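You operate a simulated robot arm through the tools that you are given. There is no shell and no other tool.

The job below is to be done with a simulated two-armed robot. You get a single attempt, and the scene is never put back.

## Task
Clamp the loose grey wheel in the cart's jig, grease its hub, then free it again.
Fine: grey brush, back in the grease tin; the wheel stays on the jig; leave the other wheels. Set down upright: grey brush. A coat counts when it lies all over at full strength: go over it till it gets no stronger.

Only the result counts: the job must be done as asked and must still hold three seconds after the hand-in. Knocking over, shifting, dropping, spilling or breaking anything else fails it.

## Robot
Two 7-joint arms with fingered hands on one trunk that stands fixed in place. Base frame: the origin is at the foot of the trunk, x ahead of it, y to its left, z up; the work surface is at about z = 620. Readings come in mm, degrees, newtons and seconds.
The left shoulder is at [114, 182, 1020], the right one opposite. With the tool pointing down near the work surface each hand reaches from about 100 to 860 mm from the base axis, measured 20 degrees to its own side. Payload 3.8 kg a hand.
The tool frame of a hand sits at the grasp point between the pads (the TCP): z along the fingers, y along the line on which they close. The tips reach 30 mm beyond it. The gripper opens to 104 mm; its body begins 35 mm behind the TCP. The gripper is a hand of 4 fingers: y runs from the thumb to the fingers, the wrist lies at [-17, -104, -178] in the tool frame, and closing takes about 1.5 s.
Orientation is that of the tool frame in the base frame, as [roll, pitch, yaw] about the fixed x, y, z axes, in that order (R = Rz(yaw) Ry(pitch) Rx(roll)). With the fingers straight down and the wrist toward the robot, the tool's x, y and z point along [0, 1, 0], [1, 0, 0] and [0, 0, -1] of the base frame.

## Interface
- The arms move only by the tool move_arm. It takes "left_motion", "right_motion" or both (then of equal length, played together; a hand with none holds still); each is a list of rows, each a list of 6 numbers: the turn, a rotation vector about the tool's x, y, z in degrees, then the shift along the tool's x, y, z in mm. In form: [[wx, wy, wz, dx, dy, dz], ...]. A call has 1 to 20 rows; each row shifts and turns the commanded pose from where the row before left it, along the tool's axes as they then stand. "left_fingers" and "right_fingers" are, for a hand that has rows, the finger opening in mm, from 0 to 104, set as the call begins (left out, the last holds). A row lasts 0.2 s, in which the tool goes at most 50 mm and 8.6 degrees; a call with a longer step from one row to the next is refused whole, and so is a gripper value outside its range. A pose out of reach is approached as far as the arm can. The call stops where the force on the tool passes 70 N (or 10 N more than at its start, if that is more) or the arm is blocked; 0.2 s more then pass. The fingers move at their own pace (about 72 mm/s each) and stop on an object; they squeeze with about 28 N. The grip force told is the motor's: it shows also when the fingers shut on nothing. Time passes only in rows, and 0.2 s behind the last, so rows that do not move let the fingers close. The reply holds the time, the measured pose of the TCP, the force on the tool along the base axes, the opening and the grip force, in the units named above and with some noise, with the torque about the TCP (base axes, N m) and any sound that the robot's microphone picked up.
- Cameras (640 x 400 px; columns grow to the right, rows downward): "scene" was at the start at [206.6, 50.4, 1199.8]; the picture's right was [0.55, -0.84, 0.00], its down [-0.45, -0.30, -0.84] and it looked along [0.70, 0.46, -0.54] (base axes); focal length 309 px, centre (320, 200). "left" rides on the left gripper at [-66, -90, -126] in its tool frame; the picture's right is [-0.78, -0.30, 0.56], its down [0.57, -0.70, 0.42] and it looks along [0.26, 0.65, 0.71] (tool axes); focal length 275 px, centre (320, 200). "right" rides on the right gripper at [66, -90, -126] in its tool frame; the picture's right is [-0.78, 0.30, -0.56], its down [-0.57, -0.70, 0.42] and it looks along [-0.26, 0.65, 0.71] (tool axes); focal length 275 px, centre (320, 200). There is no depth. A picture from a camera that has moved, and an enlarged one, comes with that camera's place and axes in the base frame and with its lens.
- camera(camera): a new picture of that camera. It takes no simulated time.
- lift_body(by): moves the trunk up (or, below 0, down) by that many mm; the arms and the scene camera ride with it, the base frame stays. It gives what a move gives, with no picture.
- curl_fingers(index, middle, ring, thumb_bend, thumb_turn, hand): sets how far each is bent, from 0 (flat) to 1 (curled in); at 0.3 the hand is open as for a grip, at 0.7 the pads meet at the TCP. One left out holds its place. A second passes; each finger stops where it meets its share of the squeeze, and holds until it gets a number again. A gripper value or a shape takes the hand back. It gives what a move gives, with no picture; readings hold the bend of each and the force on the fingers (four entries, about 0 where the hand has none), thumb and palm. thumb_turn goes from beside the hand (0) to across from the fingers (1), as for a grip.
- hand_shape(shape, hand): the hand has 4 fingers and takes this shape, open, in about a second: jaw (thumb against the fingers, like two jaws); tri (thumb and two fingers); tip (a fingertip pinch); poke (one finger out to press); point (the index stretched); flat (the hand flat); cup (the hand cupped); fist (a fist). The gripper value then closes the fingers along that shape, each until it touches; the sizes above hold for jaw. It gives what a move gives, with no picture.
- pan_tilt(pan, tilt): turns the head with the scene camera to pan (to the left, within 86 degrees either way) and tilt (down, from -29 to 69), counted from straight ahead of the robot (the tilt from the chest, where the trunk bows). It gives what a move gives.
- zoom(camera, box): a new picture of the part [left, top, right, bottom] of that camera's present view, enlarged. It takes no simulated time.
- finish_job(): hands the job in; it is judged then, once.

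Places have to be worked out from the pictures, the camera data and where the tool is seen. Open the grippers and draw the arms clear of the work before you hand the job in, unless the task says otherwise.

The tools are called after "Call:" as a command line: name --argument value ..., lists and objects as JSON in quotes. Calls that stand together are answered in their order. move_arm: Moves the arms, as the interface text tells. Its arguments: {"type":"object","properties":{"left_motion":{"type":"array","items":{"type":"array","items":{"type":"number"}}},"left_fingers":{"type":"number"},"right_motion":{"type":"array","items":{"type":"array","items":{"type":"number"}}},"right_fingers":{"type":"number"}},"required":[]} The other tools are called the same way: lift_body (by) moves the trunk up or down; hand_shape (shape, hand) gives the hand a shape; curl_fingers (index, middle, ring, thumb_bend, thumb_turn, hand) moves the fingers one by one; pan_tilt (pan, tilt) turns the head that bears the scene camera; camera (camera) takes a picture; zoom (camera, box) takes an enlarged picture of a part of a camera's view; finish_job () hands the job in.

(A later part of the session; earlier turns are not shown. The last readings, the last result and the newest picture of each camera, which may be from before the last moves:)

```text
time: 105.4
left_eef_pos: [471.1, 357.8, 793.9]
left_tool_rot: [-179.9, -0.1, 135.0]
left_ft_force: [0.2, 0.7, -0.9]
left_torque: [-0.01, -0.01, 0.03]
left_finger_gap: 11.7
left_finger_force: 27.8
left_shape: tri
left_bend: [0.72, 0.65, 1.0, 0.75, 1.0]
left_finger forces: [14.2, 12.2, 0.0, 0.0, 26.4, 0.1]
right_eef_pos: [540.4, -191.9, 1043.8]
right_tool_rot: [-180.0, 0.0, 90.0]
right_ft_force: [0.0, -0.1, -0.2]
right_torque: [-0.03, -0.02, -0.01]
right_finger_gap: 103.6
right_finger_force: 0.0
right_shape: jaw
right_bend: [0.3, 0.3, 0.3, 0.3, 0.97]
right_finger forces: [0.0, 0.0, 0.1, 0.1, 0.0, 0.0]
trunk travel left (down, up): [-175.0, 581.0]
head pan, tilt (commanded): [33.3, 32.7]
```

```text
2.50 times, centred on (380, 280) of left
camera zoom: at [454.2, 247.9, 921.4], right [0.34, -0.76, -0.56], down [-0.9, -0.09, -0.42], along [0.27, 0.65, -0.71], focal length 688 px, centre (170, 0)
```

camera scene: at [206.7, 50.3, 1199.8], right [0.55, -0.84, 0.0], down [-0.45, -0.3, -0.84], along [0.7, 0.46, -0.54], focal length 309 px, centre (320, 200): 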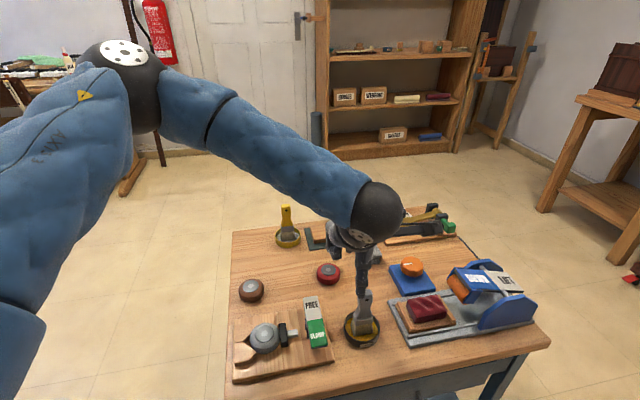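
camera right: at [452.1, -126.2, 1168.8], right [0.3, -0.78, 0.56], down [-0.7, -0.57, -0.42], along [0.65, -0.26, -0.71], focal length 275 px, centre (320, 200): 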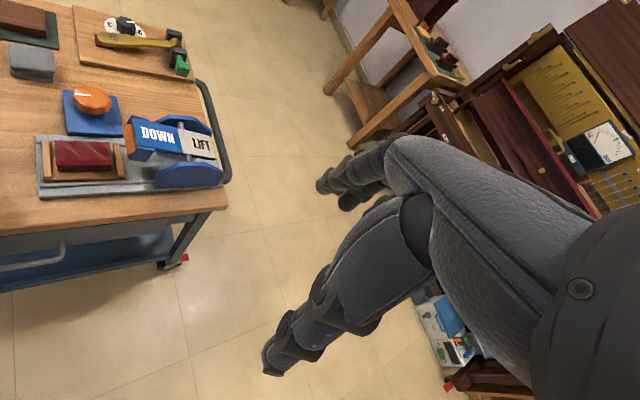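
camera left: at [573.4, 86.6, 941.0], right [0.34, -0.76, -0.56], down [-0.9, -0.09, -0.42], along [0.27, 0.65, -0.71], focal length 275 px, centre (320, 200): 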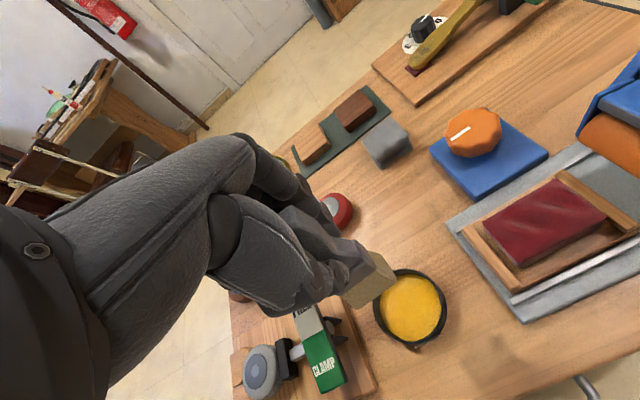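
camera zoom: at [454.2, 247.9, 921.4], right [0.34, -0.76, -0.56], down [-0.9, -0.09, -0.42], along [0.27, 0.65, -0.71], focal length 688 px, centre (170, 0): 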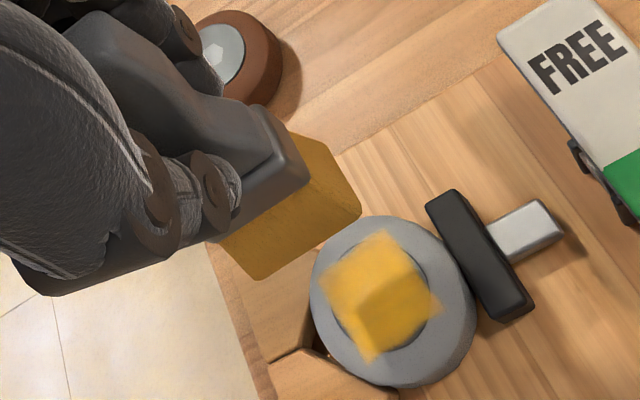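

The square coat over the hub now looks stronger and more even. I zoom in to judge its evenness, so I can compare after further strokes.

Call:
zoom --camera "scene" --box '[258, 312, 286, 345]'

Call:
zoom --camera "left" --box '[370, 280, 420, 350]'

```text
12.12 times, centred on (272, 328) of scene
camera zoom: at [206.7, 50.3, 1199.8], right [0.55, -0.84, 0.0], down [-0.45, -0.3, -0.84], along [0.7, 0.46, -0.54], focal length 3747 px, centre (902, -1358)
```

zoom: 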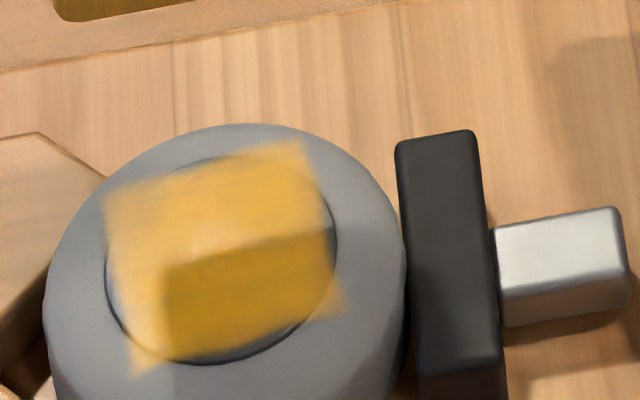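

```text
5.71 times, centred on (395, 315) of left
camera zoom: at [454.2, 247.9, 921.4], right [0.34, -0.76, -0.56], down [-0.9, -0.09, -0.42], along [0.27, 0.65, -0.71], focal length 1573 px, centre (-109, -457)
```

zoom: 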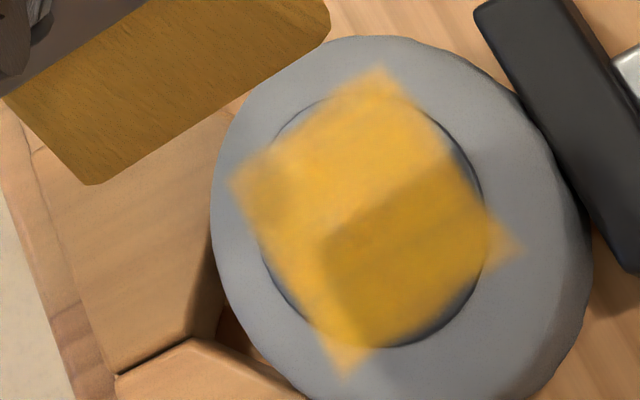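

The coat is nearly even, a little weaker at the two near corners. I go over it again with strokes reaching further to the near side, at both side offsets.

Call:
move_arm --left_motion '[[0, 0, 0, -6, -12, 15], [0, 0, 0, 0, -12, 20], [0, 0, 0, 0, -6, 12], [0, 0, 0, 0, 0, 2.5], [0, 0, 0, 0, 0, 0.5], [0, 0, 0, 0, 0, 0]]'

```text
time: 106.8
left_eef_pos: [454.6, 331.6, 746.0]
left_tool_rot: [-180.0, 0.1, 135.0]
left_ft_force: [0.0, 0.5, -0.8]
left_torque: [-0.03, -0.03, -0.01]
left_finger_gap: 11.9
left_finger_force: 27.8
left_shape: tri
left_bend: [0.72, 0.65, 1.0, 0.75, 1.0]
left_finger forces: [14.3, 12.0, 0.0, 0.0, 26.3, 0.1]
right_eef_pos: [540.1, -193.1, 1043.1]
right_tool_rot: [179.9, 0.0, 89.9]
right_ft_force: [-0.5, 0.1, -0.6]
right_torque: [0.01, 0.01, -0.01]
right_finger_gap: 103.8
right_finger_force: 0.0
right_shape: jaw
right_bend: [0.3, 0.3, 0.3, 0.3, 0.97]
right_finger forces: [0.1, 0.1, 0.1, 0.0, 0.1, 0.0]
trunk travel left (down, up): [-175.0, 581.0]
head pan, tilt (commanded): [33.3, 32.7]
```

Call:
move_arm --left_motion '[[0, 0, 0, 0, 0, 1], [0, 0, 0, 0, 0, 0.5], [0, 0, 0, 0, 0, 0]]'

```text
time: 107.6
left_eef_pos: [454.2, 332.6, 744.5]
left_tool_rot: [179.9, 0.1, 135.0]
left_ft_force: [-0.1, -1.1, 7.8]
left_torque: [-0.02, -0.02, 0.01]
left_finger_gap: 11.9
left_finger_force: 28.0
left_shape: tri
left_bend: [0.72, 0.65, 1.0, 0.75, 1.0]
left_finger forces: [14.3, 12.7, 0.1, 0.0, 28.0, 0.0]
right_eef_pos: [542.3, -193.6, 1043.7]
right_tool_rot: [180.0, 0.0, 89.9]
right_ft_force: [-0.1, -0.2, 0.2]
right_torque: [0.0, 0.01, 0.01]
right_finger_gap: 103.5
right_finger_force: 0.0
right_shape: jaw
right_bend: [0.3, 0.3, 0.3, 0.3, 0.97]
right_finger forces: [0.1, 0.0, 0.0, 0.1, 0.0, 0.1]
trunk travel left (down, up): [-175.0, 581.0]
head pan, tilt (commanded): [33.3, 32.7]
```

Contact at 7.8 N on the pad-side offset. I run strokes here and then at the V-side offset.

Call:
move_arm --left_motion '[[0, 0, 0, 0, -4, 0], [0, 0, 0, 0, -4, 0], [0, 0, 0, 0, -4, 0], [0, 0, 0, 0, -4, 0], [0, 0, 0, 0, -4, 0], [0, 0, 0, 0, 4, 0], [0, 0, 0, 0, 4, 0], [0, 0, 0, 0, 4, 0], [0, 0, 0, 0, 4, 0], [0, 0, 0, 0, 4, 0], [0, 0, 0, 0, 4, 0], [0, 0, 0, 0, 4, 0], [0, 0, 0, 0, 4, 0], [0, 0, 0, 0, -4, 0], [0, 0, 0, 0, -4, 0], [0, 0, 0, 0, -4, 0]]'

Call:
move_arm --left_motion '[[0, 0, 0, 5, 0, 0], [0, 0, 0, 5, 0, 0], [0, 0, 0, 0, -4, 0], [0, 0, 0, 0, -4, 0], [0, 0, 0, 0, -4, 0], [0, 0, 0, 0, -4, 0], [0, 0, 0, 0, -4, 0], [0, 0, 0, 0, 4, 0], [0, 0, 0, 0, 4, 0], [0, 0, 0, 0, 4, 0], [0, 0, 0, 0, 4, 0], [0, 0, 0, 0, 4, 0], [0, 0, 0, 0, 4, 0], [0, 0, 0, 0, 4, 0], [0, 0, 0, 0, 4, 0], [0, 0, 0, 0, -4, 0], [0, 0, 0, 0, -4, 0], [0, 0, 0, 0, -4, 0]]'

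Call:
move_arm --left_motion '[[0, 0, 0, 0, 0, -5], [0, 0, 0, -5, 12, -15], [0, 0, 0, 0, 12, -25], [0, 0, 0, 0, 6, -5], [0, 0, 0, 0, 0, 0]]'

Call:
zoom --camera "scene" --box '[258, 312, 286, 345]'

Call:
zoom --camera "left" --box '[370, 280, 420, 350]'

Call:
zoom --camera "scene" --box '[225, 265, 345, 375]'

```text
time: 111.0
left_eef_pos: [454.2, 332.8, 742.9]
left_tool_rot: [179.8, 0.0, 135.1]
left_ft_force: [-1.1, -1.6, 12.2]
left_torque: [-0.11, 0.14, 0.03]
left_finger_gap: 13.1
left_finger_force: 27.8
left_shape: tri
left_bend: [0.72, 0.66, 1.0, 0.76, 1.0]
left_finger forces: [15.0, 13.6, 0.0, 0.1, 33.3, 0.1]
right_eef_pos: [540.3, -193.7, 1043.3]
right_tool_rot: [179.9, 0.0, 90.0]
right_ft_force: [-1.1, 0.5, -0.2]
right_torque: [-0.02, 0.02, 0.04]
right_finger_gap: 103.6
right_finger_force: 0.1
right_shape: jaw
right_bend: [0.3, 0.3, 0.3, 0.3, 0.97]
right_finger forces: [0.0, 0.0, 0.0, 0.0, 0.0, 0.1]
trunk travel left (down, up): [-175.0, 581.0]
head pan, tilt (commanded): [33.3, 32.7]
```

```text
time: 114.8
left_eef_pos: [446.6, 338.0, 744.1]
left_tool_rot: [179.8, 0.0, 134.9]
left_ft_force: [0.9, -2.1, 14.2]
left_torque: [-0.13, 0.01, 0.04]
left_finger_gap: 13.3
left_finger_force: 27.6
left_shape: tri
left_bend: [0.72, 0.66, 1.0, 0.76, 1.0]
left_finger forces: [15.5, 12.9, 0.0, 0.0, 32.2, 0.1]
right_eef_pos: [541.1, -192.3, 1042.6]
right_tool_rot: [180.0, -0.1, 90.0]
right_ft_force: [-0.3, -0.7, 1.0]
right_torque: [0.05, 0.0, 0.02]
right_finger_gap: 103.6
right_finger_force: 0.0
right_shape: jaw
right_bend: [0.3, 0.3, 0.3, 0.3, 0.97]
right_finger forces: [0.1, 0.1, 0.1, 0.0, 0.1, 0.0]
trunk travel left (down, up): [-175.0, 581.0]
head pan, tilt (commanded): [33.3, 32.7]
```

```text
time: 116.0
left_eef_pos: [472.0, 356.2, 790.1]
left_tool_rot: [-179.8, 0.0, 135.0]
left_ft_force: [0.4, 0.5, -0.7]
left_torque: [-0.01, 0.01, 0.01]
left_finger_gap: 11.7
left_finger_force: 27.2
left_shape: tri
left_bend: [0.72, 0.66, 1.0, 0.75, 1.0]
left_finger forces: [14.8, 12.6, 0.1, 0.1, 27.2, 0.1]
right_eef_pos: [541.6, -193.4, 1044.1]
right_tool_rot: [179.9, -0.1, 90.0]
right_ft_force: [0.0, 0.6, 0.1]
right_torque: [-0.01, 0.0, 0.0]
right_finger_gap: 103.6
right_finger_force: 0.0
right_shape: jaw
right_bend: [0.3, 0.3, 0.3, 0.3, 0.97]
right_finger forces: [0.1, 0.1, 0.0, 0.1, 0.0, 0.1]
trunk travel left (down, up): [-175.0, 581.0]
head pan, tilt (commanded): [33.3, 32.7]
```

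```text
12.12 times, centred on (272, 328) of scene
camera zoom: at [206.7, 50.3, 1199.8], right [0.55, -0.84, 0.0], down [-0.45, -0.3, -0.84], along [0.7, 0.46, -0.54], focal length 3747 px, centre (902, -1358)
```

zoom: 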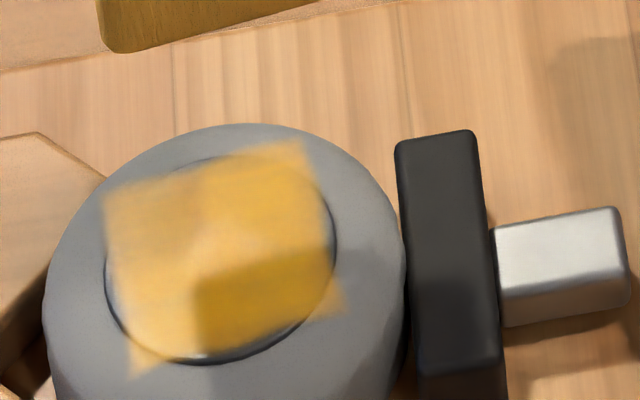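

```text
5.71 times, centred on (395, 315) of left
camera zoom: at [454.8, 246.0, 918.1], right [0.34, -0.76, -0.56], down [-0.9, -0.09, -0.42], along [0.27, 0.65, -0.71], focal length 1573 px, centre (-109, -457)
```

zoom: 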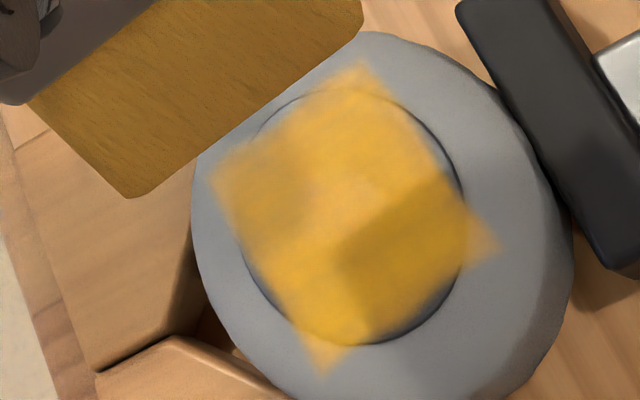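

```text
3.64 times, centred on (285, 320) of scene
camera zoom: at [206.7, 50.3, 1199.8], right [0.55, -0.84, 0.0], down [-0.45, -0.3, -0.84], along [0.7, 0.46, -0.54], focal length 1124 px, centre (447, -236)
```

zoom: 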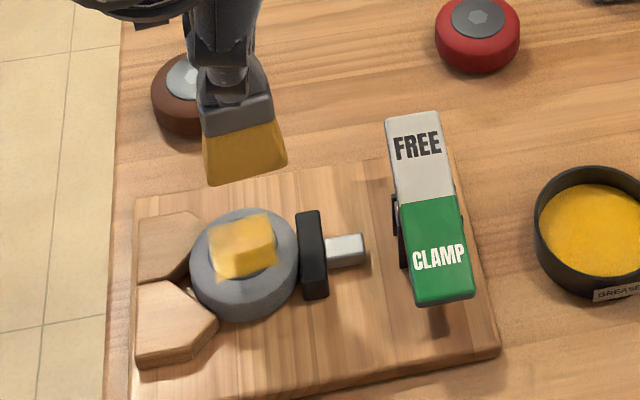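

The patch hardly changed from the last set. To tell a full coat from a spent brush I'll reload the brush once more and go over it again; I carry it to the tin and view the hub unobstructed on the way.

Call:
move_arm --left_motion '[[0, 0, 0, 0, 0, -22], [0, 0, 0, -20, -3.3, 0], [0, 0, 0, -35, -5.6, 0], [0, 0, 0, -40, -6.4, 0], [0, 0, 0, -40, -6.4, 0], [0, 0, 0, -35, -5.6, 0], [0, 0, 0, -25, -4, 0], [0, 0, 0, 0, 0, 0], [0, 0, 0, 0, 0, 0]]'

Call:
zoom --camera "scene" --box '[254, 318, 282, 346]'

Call:
zoom --camera "scene" --box '[230, 240, 410, 370]'

Call:
zoom --camera "left" --box '[220, 250, 460, 400]'

```text
time: 118.0
left_eef_pos: [588.9, 195.6, 812.4]
left_tool_rot: [-180.0, 0.0, 134.9]
left_ft_force: [0.3, -1.2, -1.3]
left_torque: [0.0, -0.01, -0.02]
left_finger_gap: 11.7
left_finger_force: 28.1
left_shape: tri
left_bend: [0.72, 0.66, 1.0, 0.75, 1.0]
left_finger forces: [14.6, 12.4, 0.1, 0.0, 27.0, 0.1]
right_eef_pos: [541.2, -191.3, 1043.4]
right_tool_rot: [-179.9, 0.0, 90.0]
right_ft_force: [0.3, -0.9, 0.6]
right_torque: [-0.03, 0.0, 0.01]
right_finger_gap: 103.8
right_finger_force: 0.1
right_shape: jaw
right_bend: [0.3, 0.3, 0.3, 0.3, 0.97]
right_finger forces: [0.0, 0.1, 0.0, 0.1, 0.0, 0.1]
trunk travel left (down, up): [-175.0, 581.0]
head pan, tilt (commanded): [33.3, 32.7]
```

```text
14.29 times, centred on (268, 332) of scene
camera zoom: at [206.9, 50.3, 1199.8], right [0.55, -0.84, 0.0], down [-0.45, -0.3, -0.84], along [0.7, 0.46, -0.54], focal length 4416 px, centre (1063, -1686)
```

zoom: 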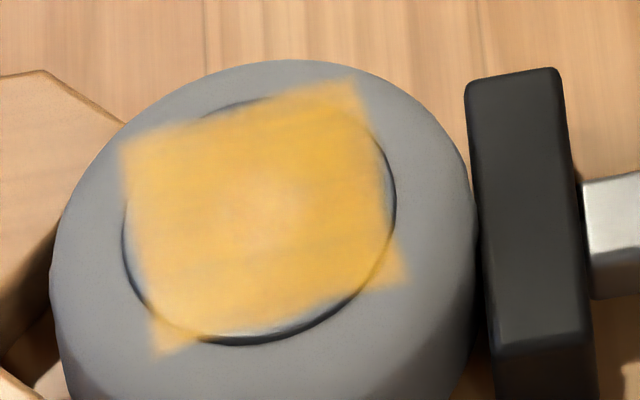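

```text
3.08 times, centred on (320, 305) of scene
camera zoom: at [206.9, 50.3, 1199.8], right [0.55, -0.84, 0.0], down [-0.45, -0.3, -0.84], along [0.7, 0.46, -0.54], focal length 951 px, centre (320, -123)
```

zoom: 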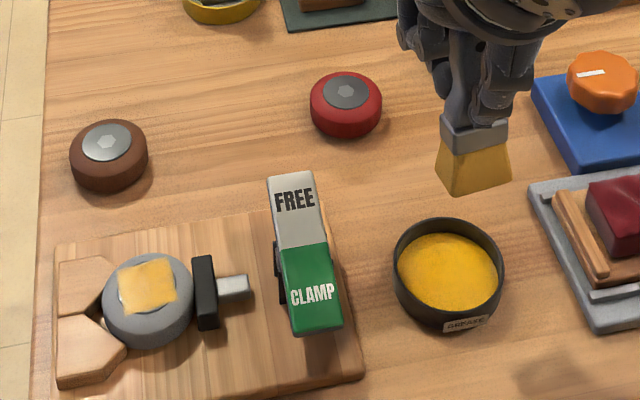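

```text
2.67 times, centred on (340, 325) of left
camera zoom: at [572.9, 85.0, 938.9], right [0.34, -0.76, -0.56], down [-0.9, -0.09, -0.42], along [0.27, 0.65, -0.71], focal length 734 px, centre (267, -133)
```

zoom: 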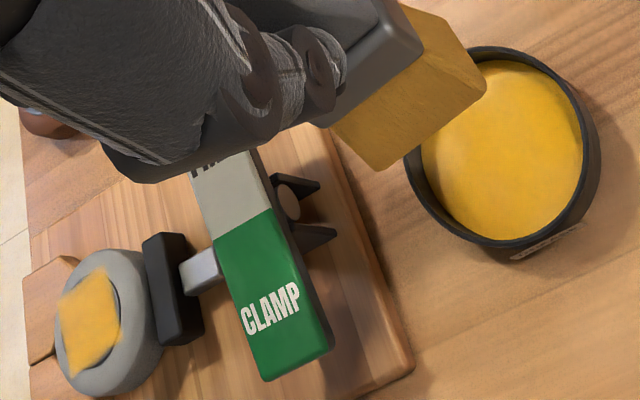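

The unobstructed view shows an even yellow square over the hub with soft edges. I reload the brush: centre over the tin and lower the trunk.

Call:
move_arm --left_motion '[[0, 0, 0, 2.8, -1.4, 0], [0, 0, 0, 0, 0, 0]]'

Call:
lift_body --by -60

Call:
zoom --camera "left" --box '[300, 220, 460, 360]'

Call:
zoom --camera "scene" --box '[310, 240, 410, 350]'

```text
time: 118.6
left_eef_pos: [586.0, 195.6, 812.1]
left_tool_rot: [179.9, 0.1, 135.0]
left_ft_force: [-0.5, -0.3, -1.0]
left_torque: [0.01, 0.0, -0.02]
left_finger_gap: 11.8
left_finger_force: 28.0
left_shape: tri
left_bend: [0.72, 0.66, 1.0, 0.75, 1.0]
left_finger forces: [14.7, 12.3, 0.1, 0.0, 27.1, 0.0]
right_eef_pos: [540.6, -191.4, 1042.8]
right_tool_rot: [-180.0, 0.1, 90.0]
right_ft_force: [-0.3, 0.6, 0.0]
right_torque: [0.04, 0.0, 0.03]
right_finger_gap: 103.6
right_finger_force: 0.0
right_shape: jaw
right_bend: [0.3, 0.3, 0.3, 0.3, 0.97]
right_finger forces: [0.0, 0.0, 0.0, 0.1, 0.0, 0.1]
trunk travel left (down, up): [-175.0, 581.0]
head pan, tilt (commanded): [33.3, 32.7]
```

```text
time: 119.6
left_eef_pos: [583.7, 198.2, 755.1]
left_tool_rot: [-180.0, 0.1, 135.1]
left_ft_force: [-0.1, 0.6, -1.2]
left_torque: [0.01, -0.03, 0.01]
left_finger_gap: 11.9
left_finger_force: 28.2
left_shape: tri
left_bend: [0.72, 0.66, 1.0, 0.75, 1.0]
left_finger forces: [14.6, 12.4, 0.0, 0.0, 27.0, 0.1]
right_eef_pos: [539.9, -192.0, 985.0]
right_tool_rot: [179.9, 0.0, 90.0]
right_ft_force: [0.1, -0.5, 0.3]
right_torque: [-0.01, -0.01, -0.04]
right_finger_gap: 103.8
right_finger_force: 0.0
right_shape: jaw
right_bend: [0.3, 0.3, 0.3, 0.3, 0.97]
right_finger forces: [0.0, 0.0, 0.0, 0.1, 0.0, 0.0]
trunk travel left (down, up): [-115.0, 641.0]
head pan, tilt (commanded): [33.3, 32.7]
```

```text
2.86 times, centred on (380, 290) of left
camera zoom: at [566.4, 87.2, 882.5], right [0.34, -0.76, -0.56], down [-0.9, -0.09, -0.43], along [0.27, 0.65, -0.71], focal length 786 px, centre (149, -57)
```

zoom: 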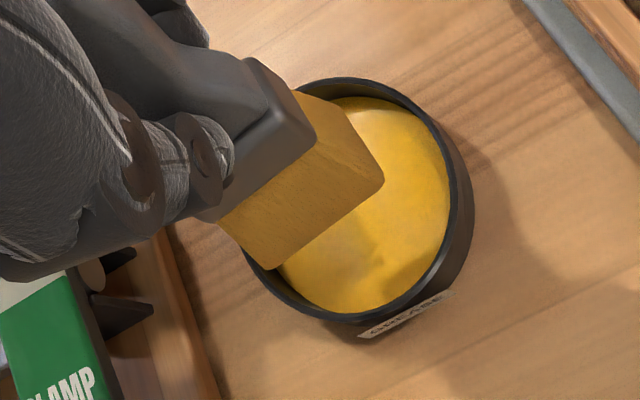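

```text
3.64 times, centred on (360, 295) of scene
camera zoom: at [240.3, 50.3, 1137.0], right [0.55, -0.84, 0.0], down [-0.45, -0.3, -0.84], along [0.7, 0.46, -0.54], focal length 1124 px, centre (174, -146)
```

zoom: 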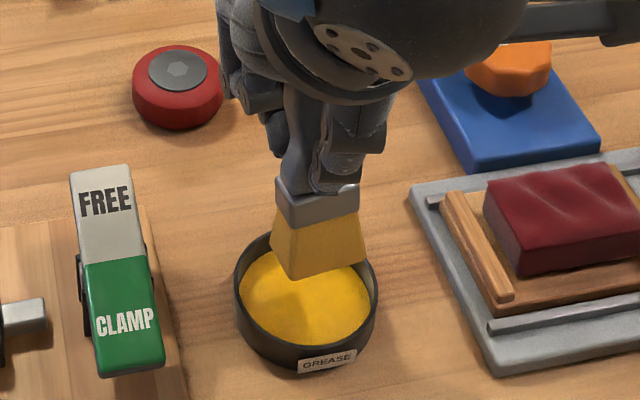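

The bristles sit about 3 mm more to the right than last time, still well within the tin; I recentre by 2.5 mm and lower into the grease.

Call:
move_arm --left_motion '[[0, 0, 0, 2.5, 0, 0], [0, 0, 0, 0, 0, 0]]'

Call:
lift_body --by -38

Call:
move_arm --left_motion '[[0, 0, 0, 0, 0, 1.5], [0, 0, 0, 0, 0, 1], [0, 0, 0, 0, 0, 1], [0, 0, 0, 0, 0, 0], [0, 0, 0, 0, 0, 0]]'

Call:
zoom --camera "left" --box '[280, 200, 440, 360]'

```text
time: 120.2
left_eef_pos: [583.2, 200.1, 754.4]
left_tool_rot: [-179.9, 0.0, 135.0]
left_ft_force: [0.0, 0.9, -0.6]
left_torque: [-0.01, -0.02, 0.0]
left_finger_gap: 11.7
left_finger_force: 28.6
left_shape: tri
left_bend: [0.72, 0.66, 1.0, 0.75, 1.0]
left_finger forces: [14.7, 12.4, 0.0, 0.1, 27.0, 0.0]
right_eef_pos: [541.2, -193.1, 983.5]
right_tool_rot: [180.0, 0.1, 90.0]
right_ft_force: [0.5, 0.5, 0.5]
right_torque: [0.01, 0.02, -0.01]
right_finger_gap: 103.8
right_finger_force: 0.2
right_shape: jaw
right_bend: [0.3, 0.3, 0.3, 0.3, 0.97]
right_finger forces: [0.0, 0.0, 0.0, 0.0, 0.1, 0.0]
trunk travel left (down, up): [-115.0, 641.0]
head pan, tilt (commanded): [33.3, 32.7]
```

```text
time: 121.0
left_eef_pos: [580.9, 198.7, 718.1]
left_tool_rot: [180.0, 0.1, 135.0]
left_ft_force: [-0.9, -0.7, -0.5]
left_torque: [-0.03, -0.02, -0.01]
left_finger_gap: 11.9
left_finger_force: 27.5
left_shape: tri
left_bend: [0.72, 0.66, 1.0, 0.75, 1.0]
left_finger forces: [14.7, 12.4, 0.0, 0.0, 27.0, 0.0]
right_eef_pos: [541.2, -191.7, 945.8]
right_tool_rot: [179.9, 0.0, 90.0]
right_ft_force: [-1.2, 0.1, -0.5]
right_torque: [0.02, 0.02, -0.02]
right_finger_gap: 103.7
right_finger_force: 0.1
right_shape: jaw
right_bend: [0.3, 0.3, 0.3, 0.3, 0.97]
right_finger forces: [0.1, 0.0, 0.1, 0.0, 0.0, 0.0]
trunk travel left (down, up): [-77.0, 679.0]
head pan, tilt (commanded): [33.3, 32.7]
```

```text
time: 122.2
left_eef_pos: [582.5, 199.1, 712.7]
left_tool_rot: [180.0, 0.0, 135.0]
left_ft_force: [-0.3, 0.4, -1.2]
left_torque: [0.0, 0.03, 0.01]
left_finger_gap: 11.9
left_finger_force: 28.4
left_shape: tri
left_bend: [0.72, 0.66, 1.0, 0.75, 1.0]
left_finger forces: [14.7, 12.4, 0.0, 0.0, 27.0, 0.1]
right_eef_pos: [542.1, -191.4, 944.6]
right_tool_rot: [-179.9, 0.0, 90.0]
right_ft_force: [0.9, -0.1, -0.2]
right_torque: [0.02, 0.0, 0.03]
right_finger_gap: 103.9
right_finger_force: 0.1
right_shape: jaw
right_bend: [0.3, 0.3, 0.3, 0.3, 0.97]
right_finger forces: [0.1, 0.1, 0.0, 0.0, 0.0, 0.0]
trunk travel left (down, up): [-77.0, 679.0]
head pan, tilt (commanded): [33.3, 32.7]
```

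```text
2.50 times, centred on (360, 280) of left
camera zoom: at [565.3, 88.3, 839.6], right [0.34, -0.76, -0.56], down [-0.9, -0.09, -0.42], along [0.27, 0.65, -0.71], focal length 688 px, centre (220, 0)
```

zoom: 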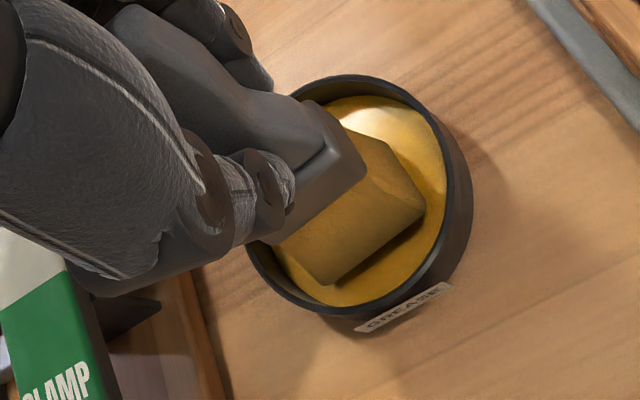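

Call:
move_arm --left_motion '[[0, 0, 0, 0, 0, 1], [0, 0, 0, 0, 0, 0.8], [0, 0, 0, 0, 0, 0], [0, 0, 0, 0, 0, 0]]'

Call:
zoom --camera "left" --box '[280, 200, 440, 360]'

```text
time: 123.2
left_eef_pos: [581.7, 197.4, 710.5]
left_tool_rot: [-180.0, 0.0, 135.0]
left_ft_force: [0.0, -1.0, 3.2]
left_torque: [0.04, -0.02, 0.02]
left_finger_gap: 11.8
left_finger_force: 28.2
left_shape: tri
left_bend: [0.72, 0.66, 1.0, 0.75, 1.0]
left_finger forces: [14.5, 13.0, 0.0, 0.0, 27.9, 0.1]
right_eef_pos: [542.3, -191.6, 946.2]
right_tool_rot: [179.9, -0.1, 90.0]
right_ft_force: [0.2, 0.6, 0.2]
right_torque: [-0.01, -0.04, 0.03]
right_finger_gap: 103.9
right_finger_force: 0.0
right_shape: jaw
right_bend: [0.3, 0.3, 0.3, 0.3, 0.97]
right_finger forces: [0.0, 0.1, 0.1, 0.1, 0.0, 0.1]
trunk travel left (down, up): [-77.0, 679.0]
head pan, tilt (commanded): [33.3, 32.7]
```

```text
2.50 times, centred on (360, 280) of left
camera zoom: at [565.4, 87.5, 838.0], right [0.34, -0.76, -0.56], down [-0.9, -0.09, -0.42], along [0.27, 0.65, -0.71], focal length 688 px, centre (220, 0)
```

zoom: 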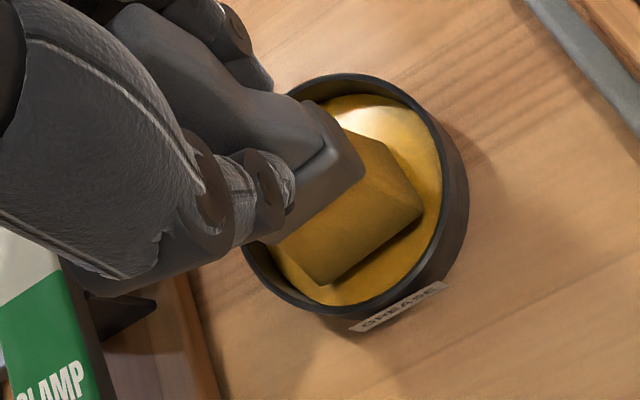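

Bristles touch the grease bed (3 N). I press slightly more, dwell a second, then lift out with the trunk.

Call:
move_arm --left_motion '[[0, 0, 0, 0, 0, 0.6], [0, 0, 0, 0, 0, 0], [0, 0, 0, 0, 0, 0], [0, 0, 0, 0, 0, 0], [0, 0, 0, 0, 0, 0], [0, 0, 0, 0, 0, -0.6]]'

Call:
lift_body --by 98

Call:
zoom --camera "scene" --box '[310, 240, 410, 350]'

```text
time: 124.6
left_eef_pos: [581.1, 199.4, 711.2]
left_tool_rot: [-180.0, 0.0, 135.0]
left_ft_force: [1.7, -1.8, 7.7]
left_torque: [-0.01, 0.01, 0.02]
left_finger_gap: 11.9
left_finger_force: 28.4
left_shape: tri
left_bend: [0.72, 0.66, 1.0, 0.76, 1.0]
left_finger forces: [14.6, 13.1, 0.1, 0.1, 29.5, 0.0]
right_eef_pos: [540.9, -192.1, 945.7]
right_tool_rot: [-179.9, 0.1, 90.0]
right_ft_force: [-0.1, 0.0, -0.2]
right_torque: [0.01, 0.02, 0.02]
right_finger_gap: 103.9
right_finger_force: 0.0
right_shape: jaw
right_bend: [0.3, 0.3, 0.3, 0.3, 0.97]
right_finger forces: [0.1, 0.0, 0.1, 0.0, 0.0, 0.0]
trunk travel left (down, up): [-77.0, 679.0]
head pan, tilt (commanded): [33.3, 32.7]
```

```text
time: 125.9
left_eef_pos: [582.7, 200.0, 808.2]
left_tool_rot: [-180.0, -0.1, 135.0]
left_ft_force: [0.4, 0.5, -1.0]
left_torque: [-0.02, 0.03, 0.0]
left_finger_gap: 12.4
left_finger_force: 27.9
left_shape: tri
left_bend: [0.72, 0.66, 1.0, 0.75, 1.0]
left_finger forces: [14.5, 13.0, 0.1, 0.1, 27.4, 0.0]
right_eef_pos: [542.4, -192.5, 1042.7]
right_tool_rot: [-179.9, 0.0, 89.9]
right_ft_force: [-0.4, 1.4, 0.8]
right_torque: [0.01, 0.01, 0.0]
right_finger_gap: 103.5
right_finger_force: 0.2
right_shape: jaw
right_bend: [0.3, 0.3, 0.3, 0.3, 0.97]
right_finger forces: [0.0, 0.0, 0.1, 0.1, 0.1, 0.0]
trunk travel left (down, up): [-175.0, 581.0]
head pan, tilt (commanded): [33.3, 32.7]
```

```text
3.64 times, centred on (360, 295) of scene
camera zoom: at [207.5, 50.2, 1199.5], right [0.55, -0.84, 0.0], down [-0.45, -0.3, -0.84], along [0.7, 0.46, -0.54], focal length 1124 px, centre (174, -146)
```

zoom: 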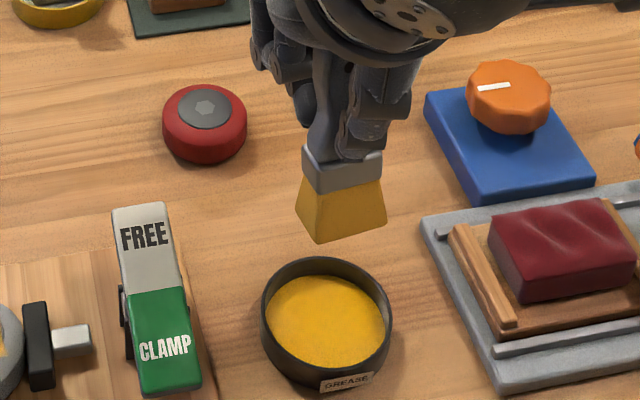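

The bristles are bright yellow again, so they had been partly spent; the tin is still in place. Back to the hub for another pass.

Call:
move_arm --left_motion '[[0, 0, 0, 0, 0, -12], [0, 0, 0, 20, 0.2, 0], [0, 0, 0, 35, 0.3, 0], [0, 0, 0, 40, 0.3, 0], [0, 0, 0, 40, 0.3, 0], [0, 0, 0, 35, 0.3, 0], [0, 0, 0, 19.7, 0.2, 0], [0, 0, 0, 0, 0, 15], [0, 0, 0, 0, 0, 20], [0, 0, 0, 0, 0, 20], [0, 0, 0, 0, 0, 13], [0, 0, 0, 0, 0, 0]]'

Call:
zoom --camera "scene" --box '[245, 305, 305, 365]'

```text
time: 128.5
left_eef_pos: [447.8, 333.1, 752.0]
left_tool_rot: [180.0, 0.1, 134.9]
left_ft_force: [-0.3, -0.2, -1.2]
left_torque: [-0.02, 0.0, -0.03]
left_finger_gap: 11.8
left_finger_force: 27.8
left_shape: tri
left_bend: [0.72, 0.66, 1.0, 0.75, 1.0]
left_finger forces: [14.3, 12.8, 0.0, 0.0, 27.0, 0.1]
right_eef_pos: [540.8, -193.6, 1044.3]
right_tool_rot: [-179.9, -0.1, 90.0]
right_ft_force: [0.4, -0.4, 0.4]
right_torque: [0.0, 0.0, 0.0]
right_finger_gap: 103.4
right_finger_force: 0.0
right_shape: jaw
right_bend: [0.3, 0.3, 0.3, 0.3, 0.97]
right_finger forces: [0.0, 0.0, 0.1, 0.0, 0.0, 0.0]
trunk travel left (down, up): [-175.0, 581.0]
head pan, tilt (commanded): [33.3, 32.7]
```

```text
6.67 times, centred on (275, 335) of scene
camera zoom: at [206.7, 50.3, 1199.8], right [0.55, -0.84, 0.0], down [-0.45, -0.3, -0.84], along [0.7, 0.46, -0.54], focal length 2061 px, centre (620, -700)
```

zoom: 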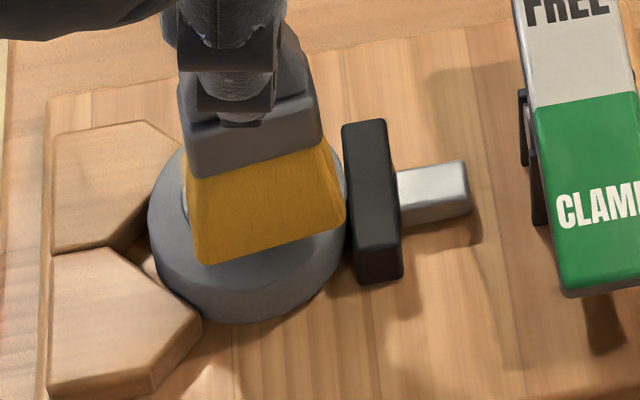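

The bristles hang ~4 mm toward the pad, so I shift 4 mm toward the V and lower to contact.

Call:
move_arm --left_motion '[[0, 0, 0, 4, 0, 0], [0, 0, 0, 0, 0, 3], [0, 0, 0, 0, 0, 2], [0, 0, 0, 0, 0, 1], [0, 0, 0, 0, 0, 0]]'

```text
time: 129.7
left_eef_pos: [445.9, 337.3, 748.1]
left_tool_rot: [180.0, -0.1, 135.0]
left_ft_force: [-0.7, -0.3, -0.9]
left_torque: [0.0, -0.01, -0.02]
left_finger_gap: 12.2
left_finger_force: 28.1
left_shape: tri
left_bend: [0.72, 0.66, 1.0, 0.75, 1.0]
left_finger forces: [14.4, 12.8, 0.2, 0.1, 26.9, 0.0]
right_eef_pos: [541.3, -192.3, 1042.9]
right_tool_rot: [180.0, -0.1, 90.0]
right_ft_force: [-0.3, 0.3, -0.3]
right_torque: [0.0, -0.01, -0.03]
right_finger_gap: 103.7
right_finger_force: 0.0
right_shape: jaw
right_bend: [0.3, 0.3, 0.3, 0.3, 0.97]
right_finger forces: [0.1, 0.1, 0.1, 0.1, 0.1, 0.0]
trunk travel left (down, up): [-175.0, 581.0]
head pan, tilt (commanded): [33.3, 32.7]
```

Call:
move_arm --left_motion '[[0, 0, 0, 0, 0, 1], [0, 0, 0, 0, 0, 1], [0, 0, 0, 0, 0, 1], [0, 0, 0, 0, 0, 0]]'

```text
time: 130.7
left_eef_pos: [446.1, 338.6, 743.1]
left_tool_rot: [-179.9, 0.0, 135.0]
left_ft_force: [-0.5, -0.1, 1.8]
left_torque: [-0.01, 0.0, -0.01]
left_finger_gap: 12.0
left_finger_force: 28.1
left_shape: tri
left_bend: [0.72, 0.66, 1.0, 0.75, 1.0]
left_finger forces: [14.3, 12.8, 0.0, 0.0, 27.9, 0.0]
right_eef_pos: [541.7, -192.2, 1044.3]
right_tool_rot: [179.9, -0.1, 90.0]
right_ft_force: [0.0, -0.6, 0.0]
right_torque: [-0.03, 0.0, 0.02]
right_finger_gap: 103.7
right_finger_force: 0.0
right_shape: jaw
right_bend: [0.3, 0.3, 0.3, 0.3, 0.97]
right_finger forces: [0.0, 0.1, 0.1, 0.1, 0.0, 0.0]
trunk travel left (down, up): [-175.0, 581.0]
head pan, tilt (commanded): [33.3, 32.7]
```

Light contact (1.8 N). I add 0.5 mm and sweep several strokes along v with small sideways offsets.

Call:
move_arm --left_motion '[[0, 0, 0, 0, -4, 0.5], [0, 0, 0, 0, -4, 0], [0, 0, 0, 0, -4, 0], [0, 0, 0, 0, -4, 0], [0, 0, 0, 0, 4, 0], [0, 0, 0, 0, 4, 0], [0, 0, 0, 0, 4, 0], [0, 0, 0, 0, 4, 0], [0, 0, 0, 0, 4, 0], [0, 0, 0, 0, 4, 0], [0, 0, 0, 0, 4, 0], [0, 0, 0, 0, 4, 0], [0, 0, 0, 0, -4, 0], [0, 0, 0, 0, -4, 0], [0, 0, 0, 0, -4, 0], [0, 0, 0, 0, -4, 0]]'

Call:
move_arm --left_motion '[[0, 0, 0, 4, -4, 0], [0, 0, 0, 0, -4, 0], [0, 0, 0, 0, -4, 0], [0, 0, 0, 0, -4, 0], [0, 0, 0, 0, 4, 0], [0, 0, 0, 0, 4, 0], [0, 0, 0, 0, 4, 0], [0, 0, 0, 0, 4, 0], [0, 0, 0, 0, 4, 0], [0, 0, 0, 0, 4, 0], [0, 0, 0, 0, 4, 0], [0, 0, 0, -4, -4, 0], [0, 0, 0, 0, -4, 0], [0, 0, 0, 0, -4, 0]]'

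Call:
move_arm --left_motion '[[0, 0, 0, -4, -4, 0], [0, 0, 0, 0, -4, 0], [0, 0, 0, 0, -4, 0], [0, 0, 0, 0, -4, 0], [0, 0, 0, 0, 4, 0], [0, 0, 0, 0, 4, 0], [0, 0, 0, 0, 4, 0], [0, 0, 0, 0, 4, 0], [0, 0, 0, 0, 4, 0], [0, 0, 0, 0, 4, 0], [0, 0, 0, 0, 4, 0], [0, 0, 0, 4, -4, 0], [0, 0, 0, 0, -4, 0], [0, 0, 0, 0, -4, 0]]'

Call:
zoom --camera "scene" --box '[245, 305, 305, 365]'

```text
time: 134.1
left_eef_pos: [446.1, 336.8, 744.3]
left_tool_rot: [180.0, 0.0, 135.1]
left_ft_force: [-0.2, 0.8, -1.0]
left_torque: [0.05, 0.01, -0.02]
left_finger_gap: 12.0
left_finger_force: 28.1
left_shape: tri
left_bend: [0.72, 0.66, 1.0, 0.75, 1.0]
left_finger forces: [14.4, 12.6, 0.0, 0.1, 27.0, 0.1]
right_eef_pos: [541.9, -192.4, 1044.6]
right_tool_rot: [179.9, 0.1, 90.0]
right_ft_force: [0.0, -0.3, -0.5]
right_torque: [0.02, 0.03, -0.02]
right_finger_gap: 103.5
right_finger_force: 0.1
right_shape: jaw
right_bend: [0.3, 0.3, 0.3, 0.3, 0.97]
right_finger forces: [0.0, 0.0, 0.0, 0.0, 0.0, 0.0]
trunk travel left (down, up): [-175.0, 581.0]
head pan, tilt (commanded): [33.3, 32.7]
```

```text
time: 137.1
left_eef_pos: [445.6, 338.8, 743.6]
left_tool_rot: [180.0, 0.1, 134.9]
left_ft_force: [0.2, 0.4, -0.8]
left_torque: [0.03, -0.03, -0.01]
left_finger_gap: 11.8
left_finger_force: 27.6
left_shape: tri
left_bend: [0.72, 0.66, 1.0, 0.75, 1.0]
left_finger forces: [14.5, 12.6, 0.1, 0.0, 26.9, 0.1]
right_eef_pos: [542.7, -193.2, 1043.9]
right_tool_rot: [180.0, 0.0, 90.0]
right_ft_force: [0.1, 0.4, -0.5]
right_torque: [0.01, 0.01, 0.0]
right_finger_gap: 103.5
right_finger_force: 0.1
right_shape: jaw
right_bend: [0.3, 0.3, 0.3, 0.3, 0.97]
right_finger forces: [0.1, 0.1, 0.0, 0.0, 0.0, 0.1]
trunk travel left (down, up): [-175.0, 581.0]
head pan, tilt (commanded): [33.3, 32.7]
```

```text
time: 140.1
left_eef_pos: [445.2, 337.0, 744.4]
left_tool_rot: [180.0, 0.0, 135.0]
left_ft_force: [0.7, 0.2, 0.5]
left_torque: [0.05, -0.07, 0.0]
left_finger_gap: 11.6
left_finger_force: 27.5
left_shape: tri
left_bend: [0.72, 0.66, 1.0, 0.75, 1.0]
left_finger forces: [14.4, 12.9, 0.0, 0.0, 26.7, 0.0]
right_eef_pos: [541.9, -191.6, 1042.5]
right_tool_rot: [180.0, 0.0, 90.0]
right_ft_force: [-0.8, 0.2, -1.1]
right_torque: [-0.02, 0.04, 0.02]
right_finger_gap: 103.6
right_finger_force: 0.1
right_shape: jaw
right_bend: [0.3, 0.3, 0.3, 0.3, 0.97]
right_finger forces: [0.0, 0.0, 0.0, 0.0, 0.0, 0.0]
trunk travel left (down, up): [-175.0, 581.0]
head pan, tilt (commanded): [33.3, 32.7]
```

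```text
6.67 times, centred on (275, 335) of scene
camera zoom: at [206.7, 50.3, 1199.8], right [0.55, -0.84, 0.0], down [-0.45, -0.3, -0.84], along [0.7, 0.46, -0.54], focal length 2061 px, centre (620, -700)
```

zoom: 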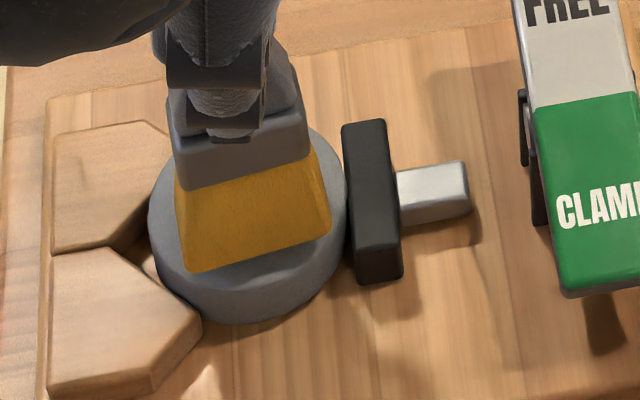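

The force had gone to zero by the end, so contact was too light. I press 1 mm deeper and repeat the strokes.

Call:
move_arm --left_motion '[[0, 0, 0, 0, 0, 0.7], [0, 0, 0, 0, 0, 0.5], [0, 0, 0, 0, 0, 0]]'

```text
time: 140.9
left_eef_pos: [447.4, 336.9, 743.6]
left_tool_rot: [180.0, 0.1, 135.0]
left_ft_force: [-0.8, -0.3, 5.7]
left_torque: [-0.01, 0.01, 0.03]
left_finger_gap: 11.8
left_finger_force: 28.4
left_shape: tri
left_bend: [0.72, 0.66, 1.0, 0.75, 1.0]
left_finger forces: [14.5, 13.3, 0.0, 0.0, 28.3, 0.1]
right_eef_pos: [541.1, -192.7, 1044.3]
right_tool_rot: [180.0, 0.0, 90.0]
right_ft_force: [-0.1, 0.1, -0.1]
right_torque: [0.03, 0.0, 0.0]
right_finger_gap: 103.4
right_finger_force: 0.2
right_shape: jaw
right_bend: [0.3, 0.3, 0.3, 0.3, 0.97]
right_finger forces: [0.0, 0.0, 0.0, 0.0, 0.0, 0.1]
trunk travel left (down, up): [-175.0, 581.0]
head pan, tilt (commanded): [33.3, 32.7]
```

Now 5.7 N of pressure. I repeat the sweeps with this pressure.

Call:
move_arm --left_motion '[[0, 0, 0, 0, -4, 0], [0, 0, 0, 0, -4, 0], [0, 0, 0, 0, -4, 0], [0, 0, 0, 0, -4, 0], [0, 0, 0, 0, 4, 0], [0, 0, 0, 0, 4, 0], [0, 0, 0, 0, 4, 0], [0, 0, 0, 0, 4, 0], [0, 0, 0, 0, 4, 0], [0, 0, 0, 0, 4, 0], [0, 0, 0, 0, 4, 0], [0, 0, 0, 0, 4, 0], [0, 0, 0, 0, -4, 0], [0, 0, 0, 0, -4, 0], [0, 0, 0, 0, -4, 0], [0, 0, 0, 0, -4, 0]]'

Call:
move_arm --left_motion '[[0, 0, 0, -4, -4, 0.3], [0, 0, 0, 0, -4, 0], [0, 0, 0, 0, -4, 0], [0, 0, 0, 0, -4, 0], [0, 0, 0, 0, 4, 0], [0, 0, 0, 0, 4, 0], [0, 0, 0, 0, 4, 0], [0, 0, 0, 0, 4, 0], [0, 0, 0, 0, 4, 0], [0, 0, 0, 0, 4, 0], [0, 0, 0, 0, 4, 0], [0, 0, 0, 0, -4, 0], [0, 0, 0, 0, -4, 0], [0, 0, 0, 0, -4, 0]]'

Call:
move_arm --left_motion '[[0, 0, 0, 0, 0, -5], [0, 0, 0, 0, 12, -15], [0, 0, 0, 0, 12, -25], [0, 0, 0, 0, 6, -5], [0, 0, 0, 0, 0, 0]]'

Call:
zoom --camera "scene" --box '[254, 318, 282, 346]'

Call:
zoom --camera "left" --box '[370, 280, 420, 350]'

Call:
zoom --camera "scene" --box '[225, 265, 345, 375]'

```text
time: 144.3
left_eef_pos: [447.3, 336.3, 742.1]
left_tool_rot: [179.9, 0.0, 135.0]
left_ft_force: [-0.6, -0.2, 12.2]
left_torque: [0.06, 0.01, -0.04]
left_finger_gap: 12.8
left_finger_force: 28.1
left_shape: tri
left_bend: [0.72, 0.72, 1.0, 0.75, 1.0]
left_finger forces: [13.8, 13.6, 0.1, 0.1, 29.5, 0.0]
right_eef_pos: [540.4, -191.9, 1044.6]
right_tool_rot: [-180.0, 0.0, 90.1]
right_ft_force: [0.3, 0.0, -0.2]
right_torque: [0.02, -0.01, -0.03]
right_finger_gap: 103.4
right_finger_force: 0.0
right_shape: jaw
right_bend: [0.3, 0.3, 0.3, 0.3, 0.97]
right_finger forces: [0.1, 0.0, 0.0, 0.0, 0.0, 0.1]
trunk travel left (down, up): [-175.0, 581.0]
head pan, tilt (commanded): [33.3, 32.7]
```

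```text
time: 147.3
left_eef_pos: [449.0, 335.1, 741.9]
left_tool_rot: [179.9, 0.0, 135.1]
left_ft_force: [-1.4, 0.1, 11.9]
left_torque: [-0.01, 0.11, 0.06]
left_finger_gap: 12.9
left_finger_force: 28.0
left_shape: tri
left_bend: [0.72, 0.66, 1.0, 0.75, 1.0]
left_finger forces: [14.1, 13.4, 0.1, 0.0, 31.1, 0.0]
right_eef_pos: [540.5, -191.9, 1045.3]
right_tool_rot: [180.0, 0.0, 90.0]
right_ft_force: [-0.2, -0.3, -0.2]
right_torque: [-0.04, 0.01, -0.02]
right_finger_gap: 103.7
right_finger_force: 0.0
right_shape: jaw
right_bend: [0.3, 0.3, 0.3, 0.3, 0.97]
right_finger forces: [0.0, 0.1, 0.1, 0.1, 0.1, 0.0]
trunk travel left (down, up): [-175.0, 581.0]
head pan, tilt (commanded): [33.3, 32.7]
```

```text
time: 148.5
left_eef_pos: [468.3, 356.7, 792.9]
left_tool_rot: [-179.9, 0.0, 135.0]
left_ft_force: [0.4, -0.3, -1.0]
left_torque: [0.0, 0.02, -0.02]
left_finger_gap: 12.1
left_finger_force: 28.1
left_shape: tri
left_bend: [0.72, 0.66, 1.0, 0.75, 1.0]
left_finger forces: [14.3, 12.6, 0.0, 0.1, 26.7, 0.0]
right_eef_pos: [541.0, -192.9, 1044.0]
right_tool_rot: [-180.0, 0.0, 90.0]
right_ft_force: [-0.1, 0.0, 0.3]
right_torque: [0.03, -0.01, 0.01]
right_finger_gap: 103.8
right_finger_force: 0.0
right_shape: jaw
right_bend: [0.3, 0.3, 0.3, 0.3, 0.97]
right_finger forces: [0.1, 0.1, 0.1, 0.0, 0.0, 0.0]
trunk travel left (down, up): [-175.0, 581.0]
head pan, tilt (commanded): [33.3, 32.7]
```

```text
14.29 times, centred on (268, 332) of scene
camera zoom: at [206.7, 50.3, 1199.8], right [0.55, -0.84, 0.0], down [-0.45, -0.3, -0.84], along [0.7, 0.46, -0.54], focal length 4416 px, centre (1063, -1686)
```

zoom: 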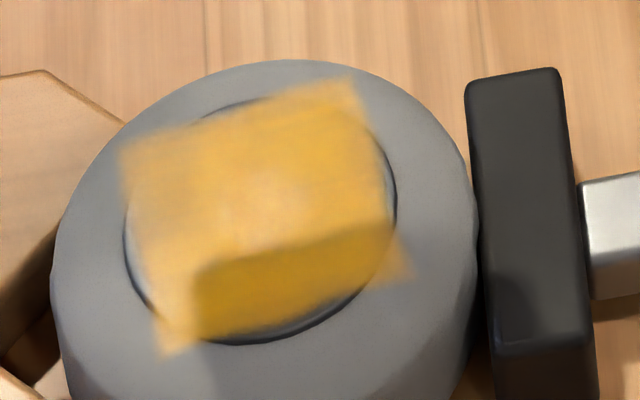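

```text
5.71 times, centred on (395, 315) of left
camera zoom: at [452.1, 246.5, 919.5], right [0.34, -0.76, -0.56], down [-0.9, -0.09, -0.42], along [0.27, 0.65, -0.71], focal length 1573 px, centre (-109, -457)
```

zoom: 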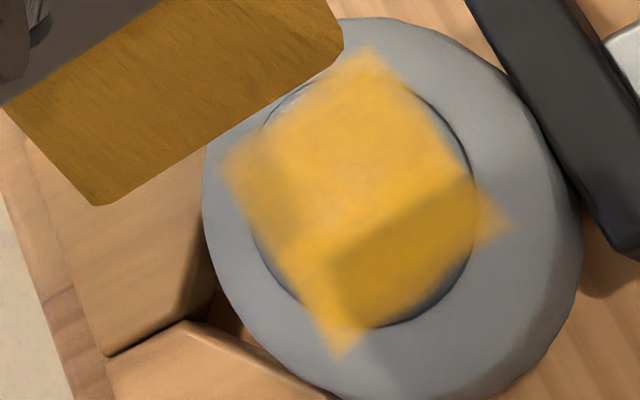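

```text
3.64 times, centred on (285, 320) of scene
camera zoom: at [206.7, 50.3, 1199.8], right [0.55, -0.84, 0.0], down [-0.45, -0.3, -0.84], along [0.7, 0.46, -0.54], focal length 1124 px, centre (447, -236)
```

zoom: 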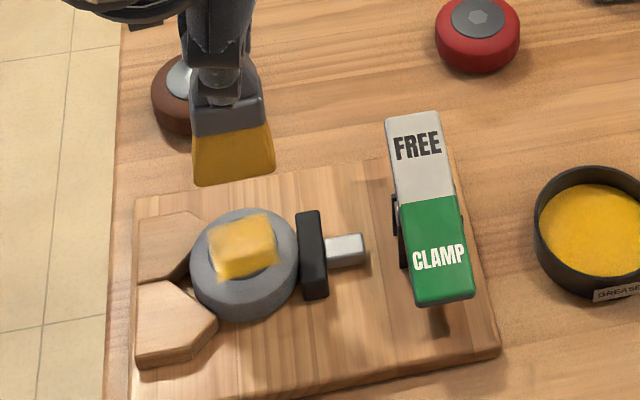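

The coat looks even, but the brush has tipped about 7° in the grip (pad side up), so the pad-side corner got less. I level the brush by turning the tool 6.5° about its y axis, shifting so the bristles stay over the same spot, and check.

Call:
move_arm --left_motion '[[0, 3.2, 0, -5, 0, 0], [0, 3.3, 0, -5, 0, 0], [0, 0, 0, 0, 0, 0]]'

Call:
zoom --camera "left" --box '[290, 210, 450, 350]'

Call:
zoom --camera "scene" --box '[235, 280, 315, 350]'

```text
time: 149.3
left_eef_pos: [475.9, 348.2, 791.6]
left_tool_rot: [-179.9, -6.5, 135.0]
left_ft_force: [-0.2, -0.3, -0.8]
left_torque: [0.01, -0.04, 0.0]
left_finger_gap: 12.1
left_finger_force: 27.9
left_shape: tri
left_bend: [0.72, 0.66, 1.0, 0.75, 1.0]
left_finger forces: [14.3, 12.5, 0.0, 0.1, 26.8, 0.1]
right_eef_pos: [541.1, -191.8, 1044.4]
right_tool_rot: [-180.0, -0.1, 90.0]
right_ft_force: [-1.4, -0.3, 1.1]
right_torque: [0.01, -0.01, 0.0]
right_finger_gap: 103.8
right_finger_force: 0.1
right_shape: jaw
right_bend: [0.3, 0.3, 0.3, 0.3, 0.97]
right_finger forces: [0.1, 0.0, 0.0, 0.1, 0.0, 0.0]
trunk travel left (down, up): [-175.0, 581.0]
head pan, tilt (commanded): [33.3, 32.7]
```

```text
2.86 times, centred on (370, 280) of left
camera zoom: at [469.1, 228.7, 910.2], right [0.29, -0.71, -0.64], down [-0.93, -0.06, -0.36], along [0.21, 0.7, -0.68], focal length 786 px, centre (177, -29)
```

zoom: 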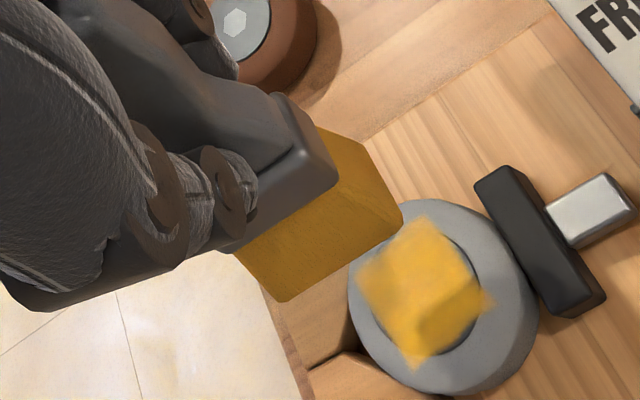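

```text
5.71 times, centred on (275, 315) of scene
camera zoom: at [206.7, 50.4, 1199.8], right [0.55, -0.84, 0.0], down [-0.45, -0.3, -0.84], along [0.7, 0.46, -0.54], focal length 1767 px, centre (577, -457)
```

zoom: 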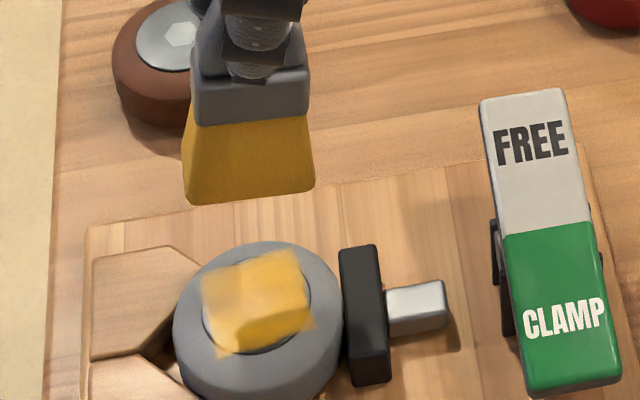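

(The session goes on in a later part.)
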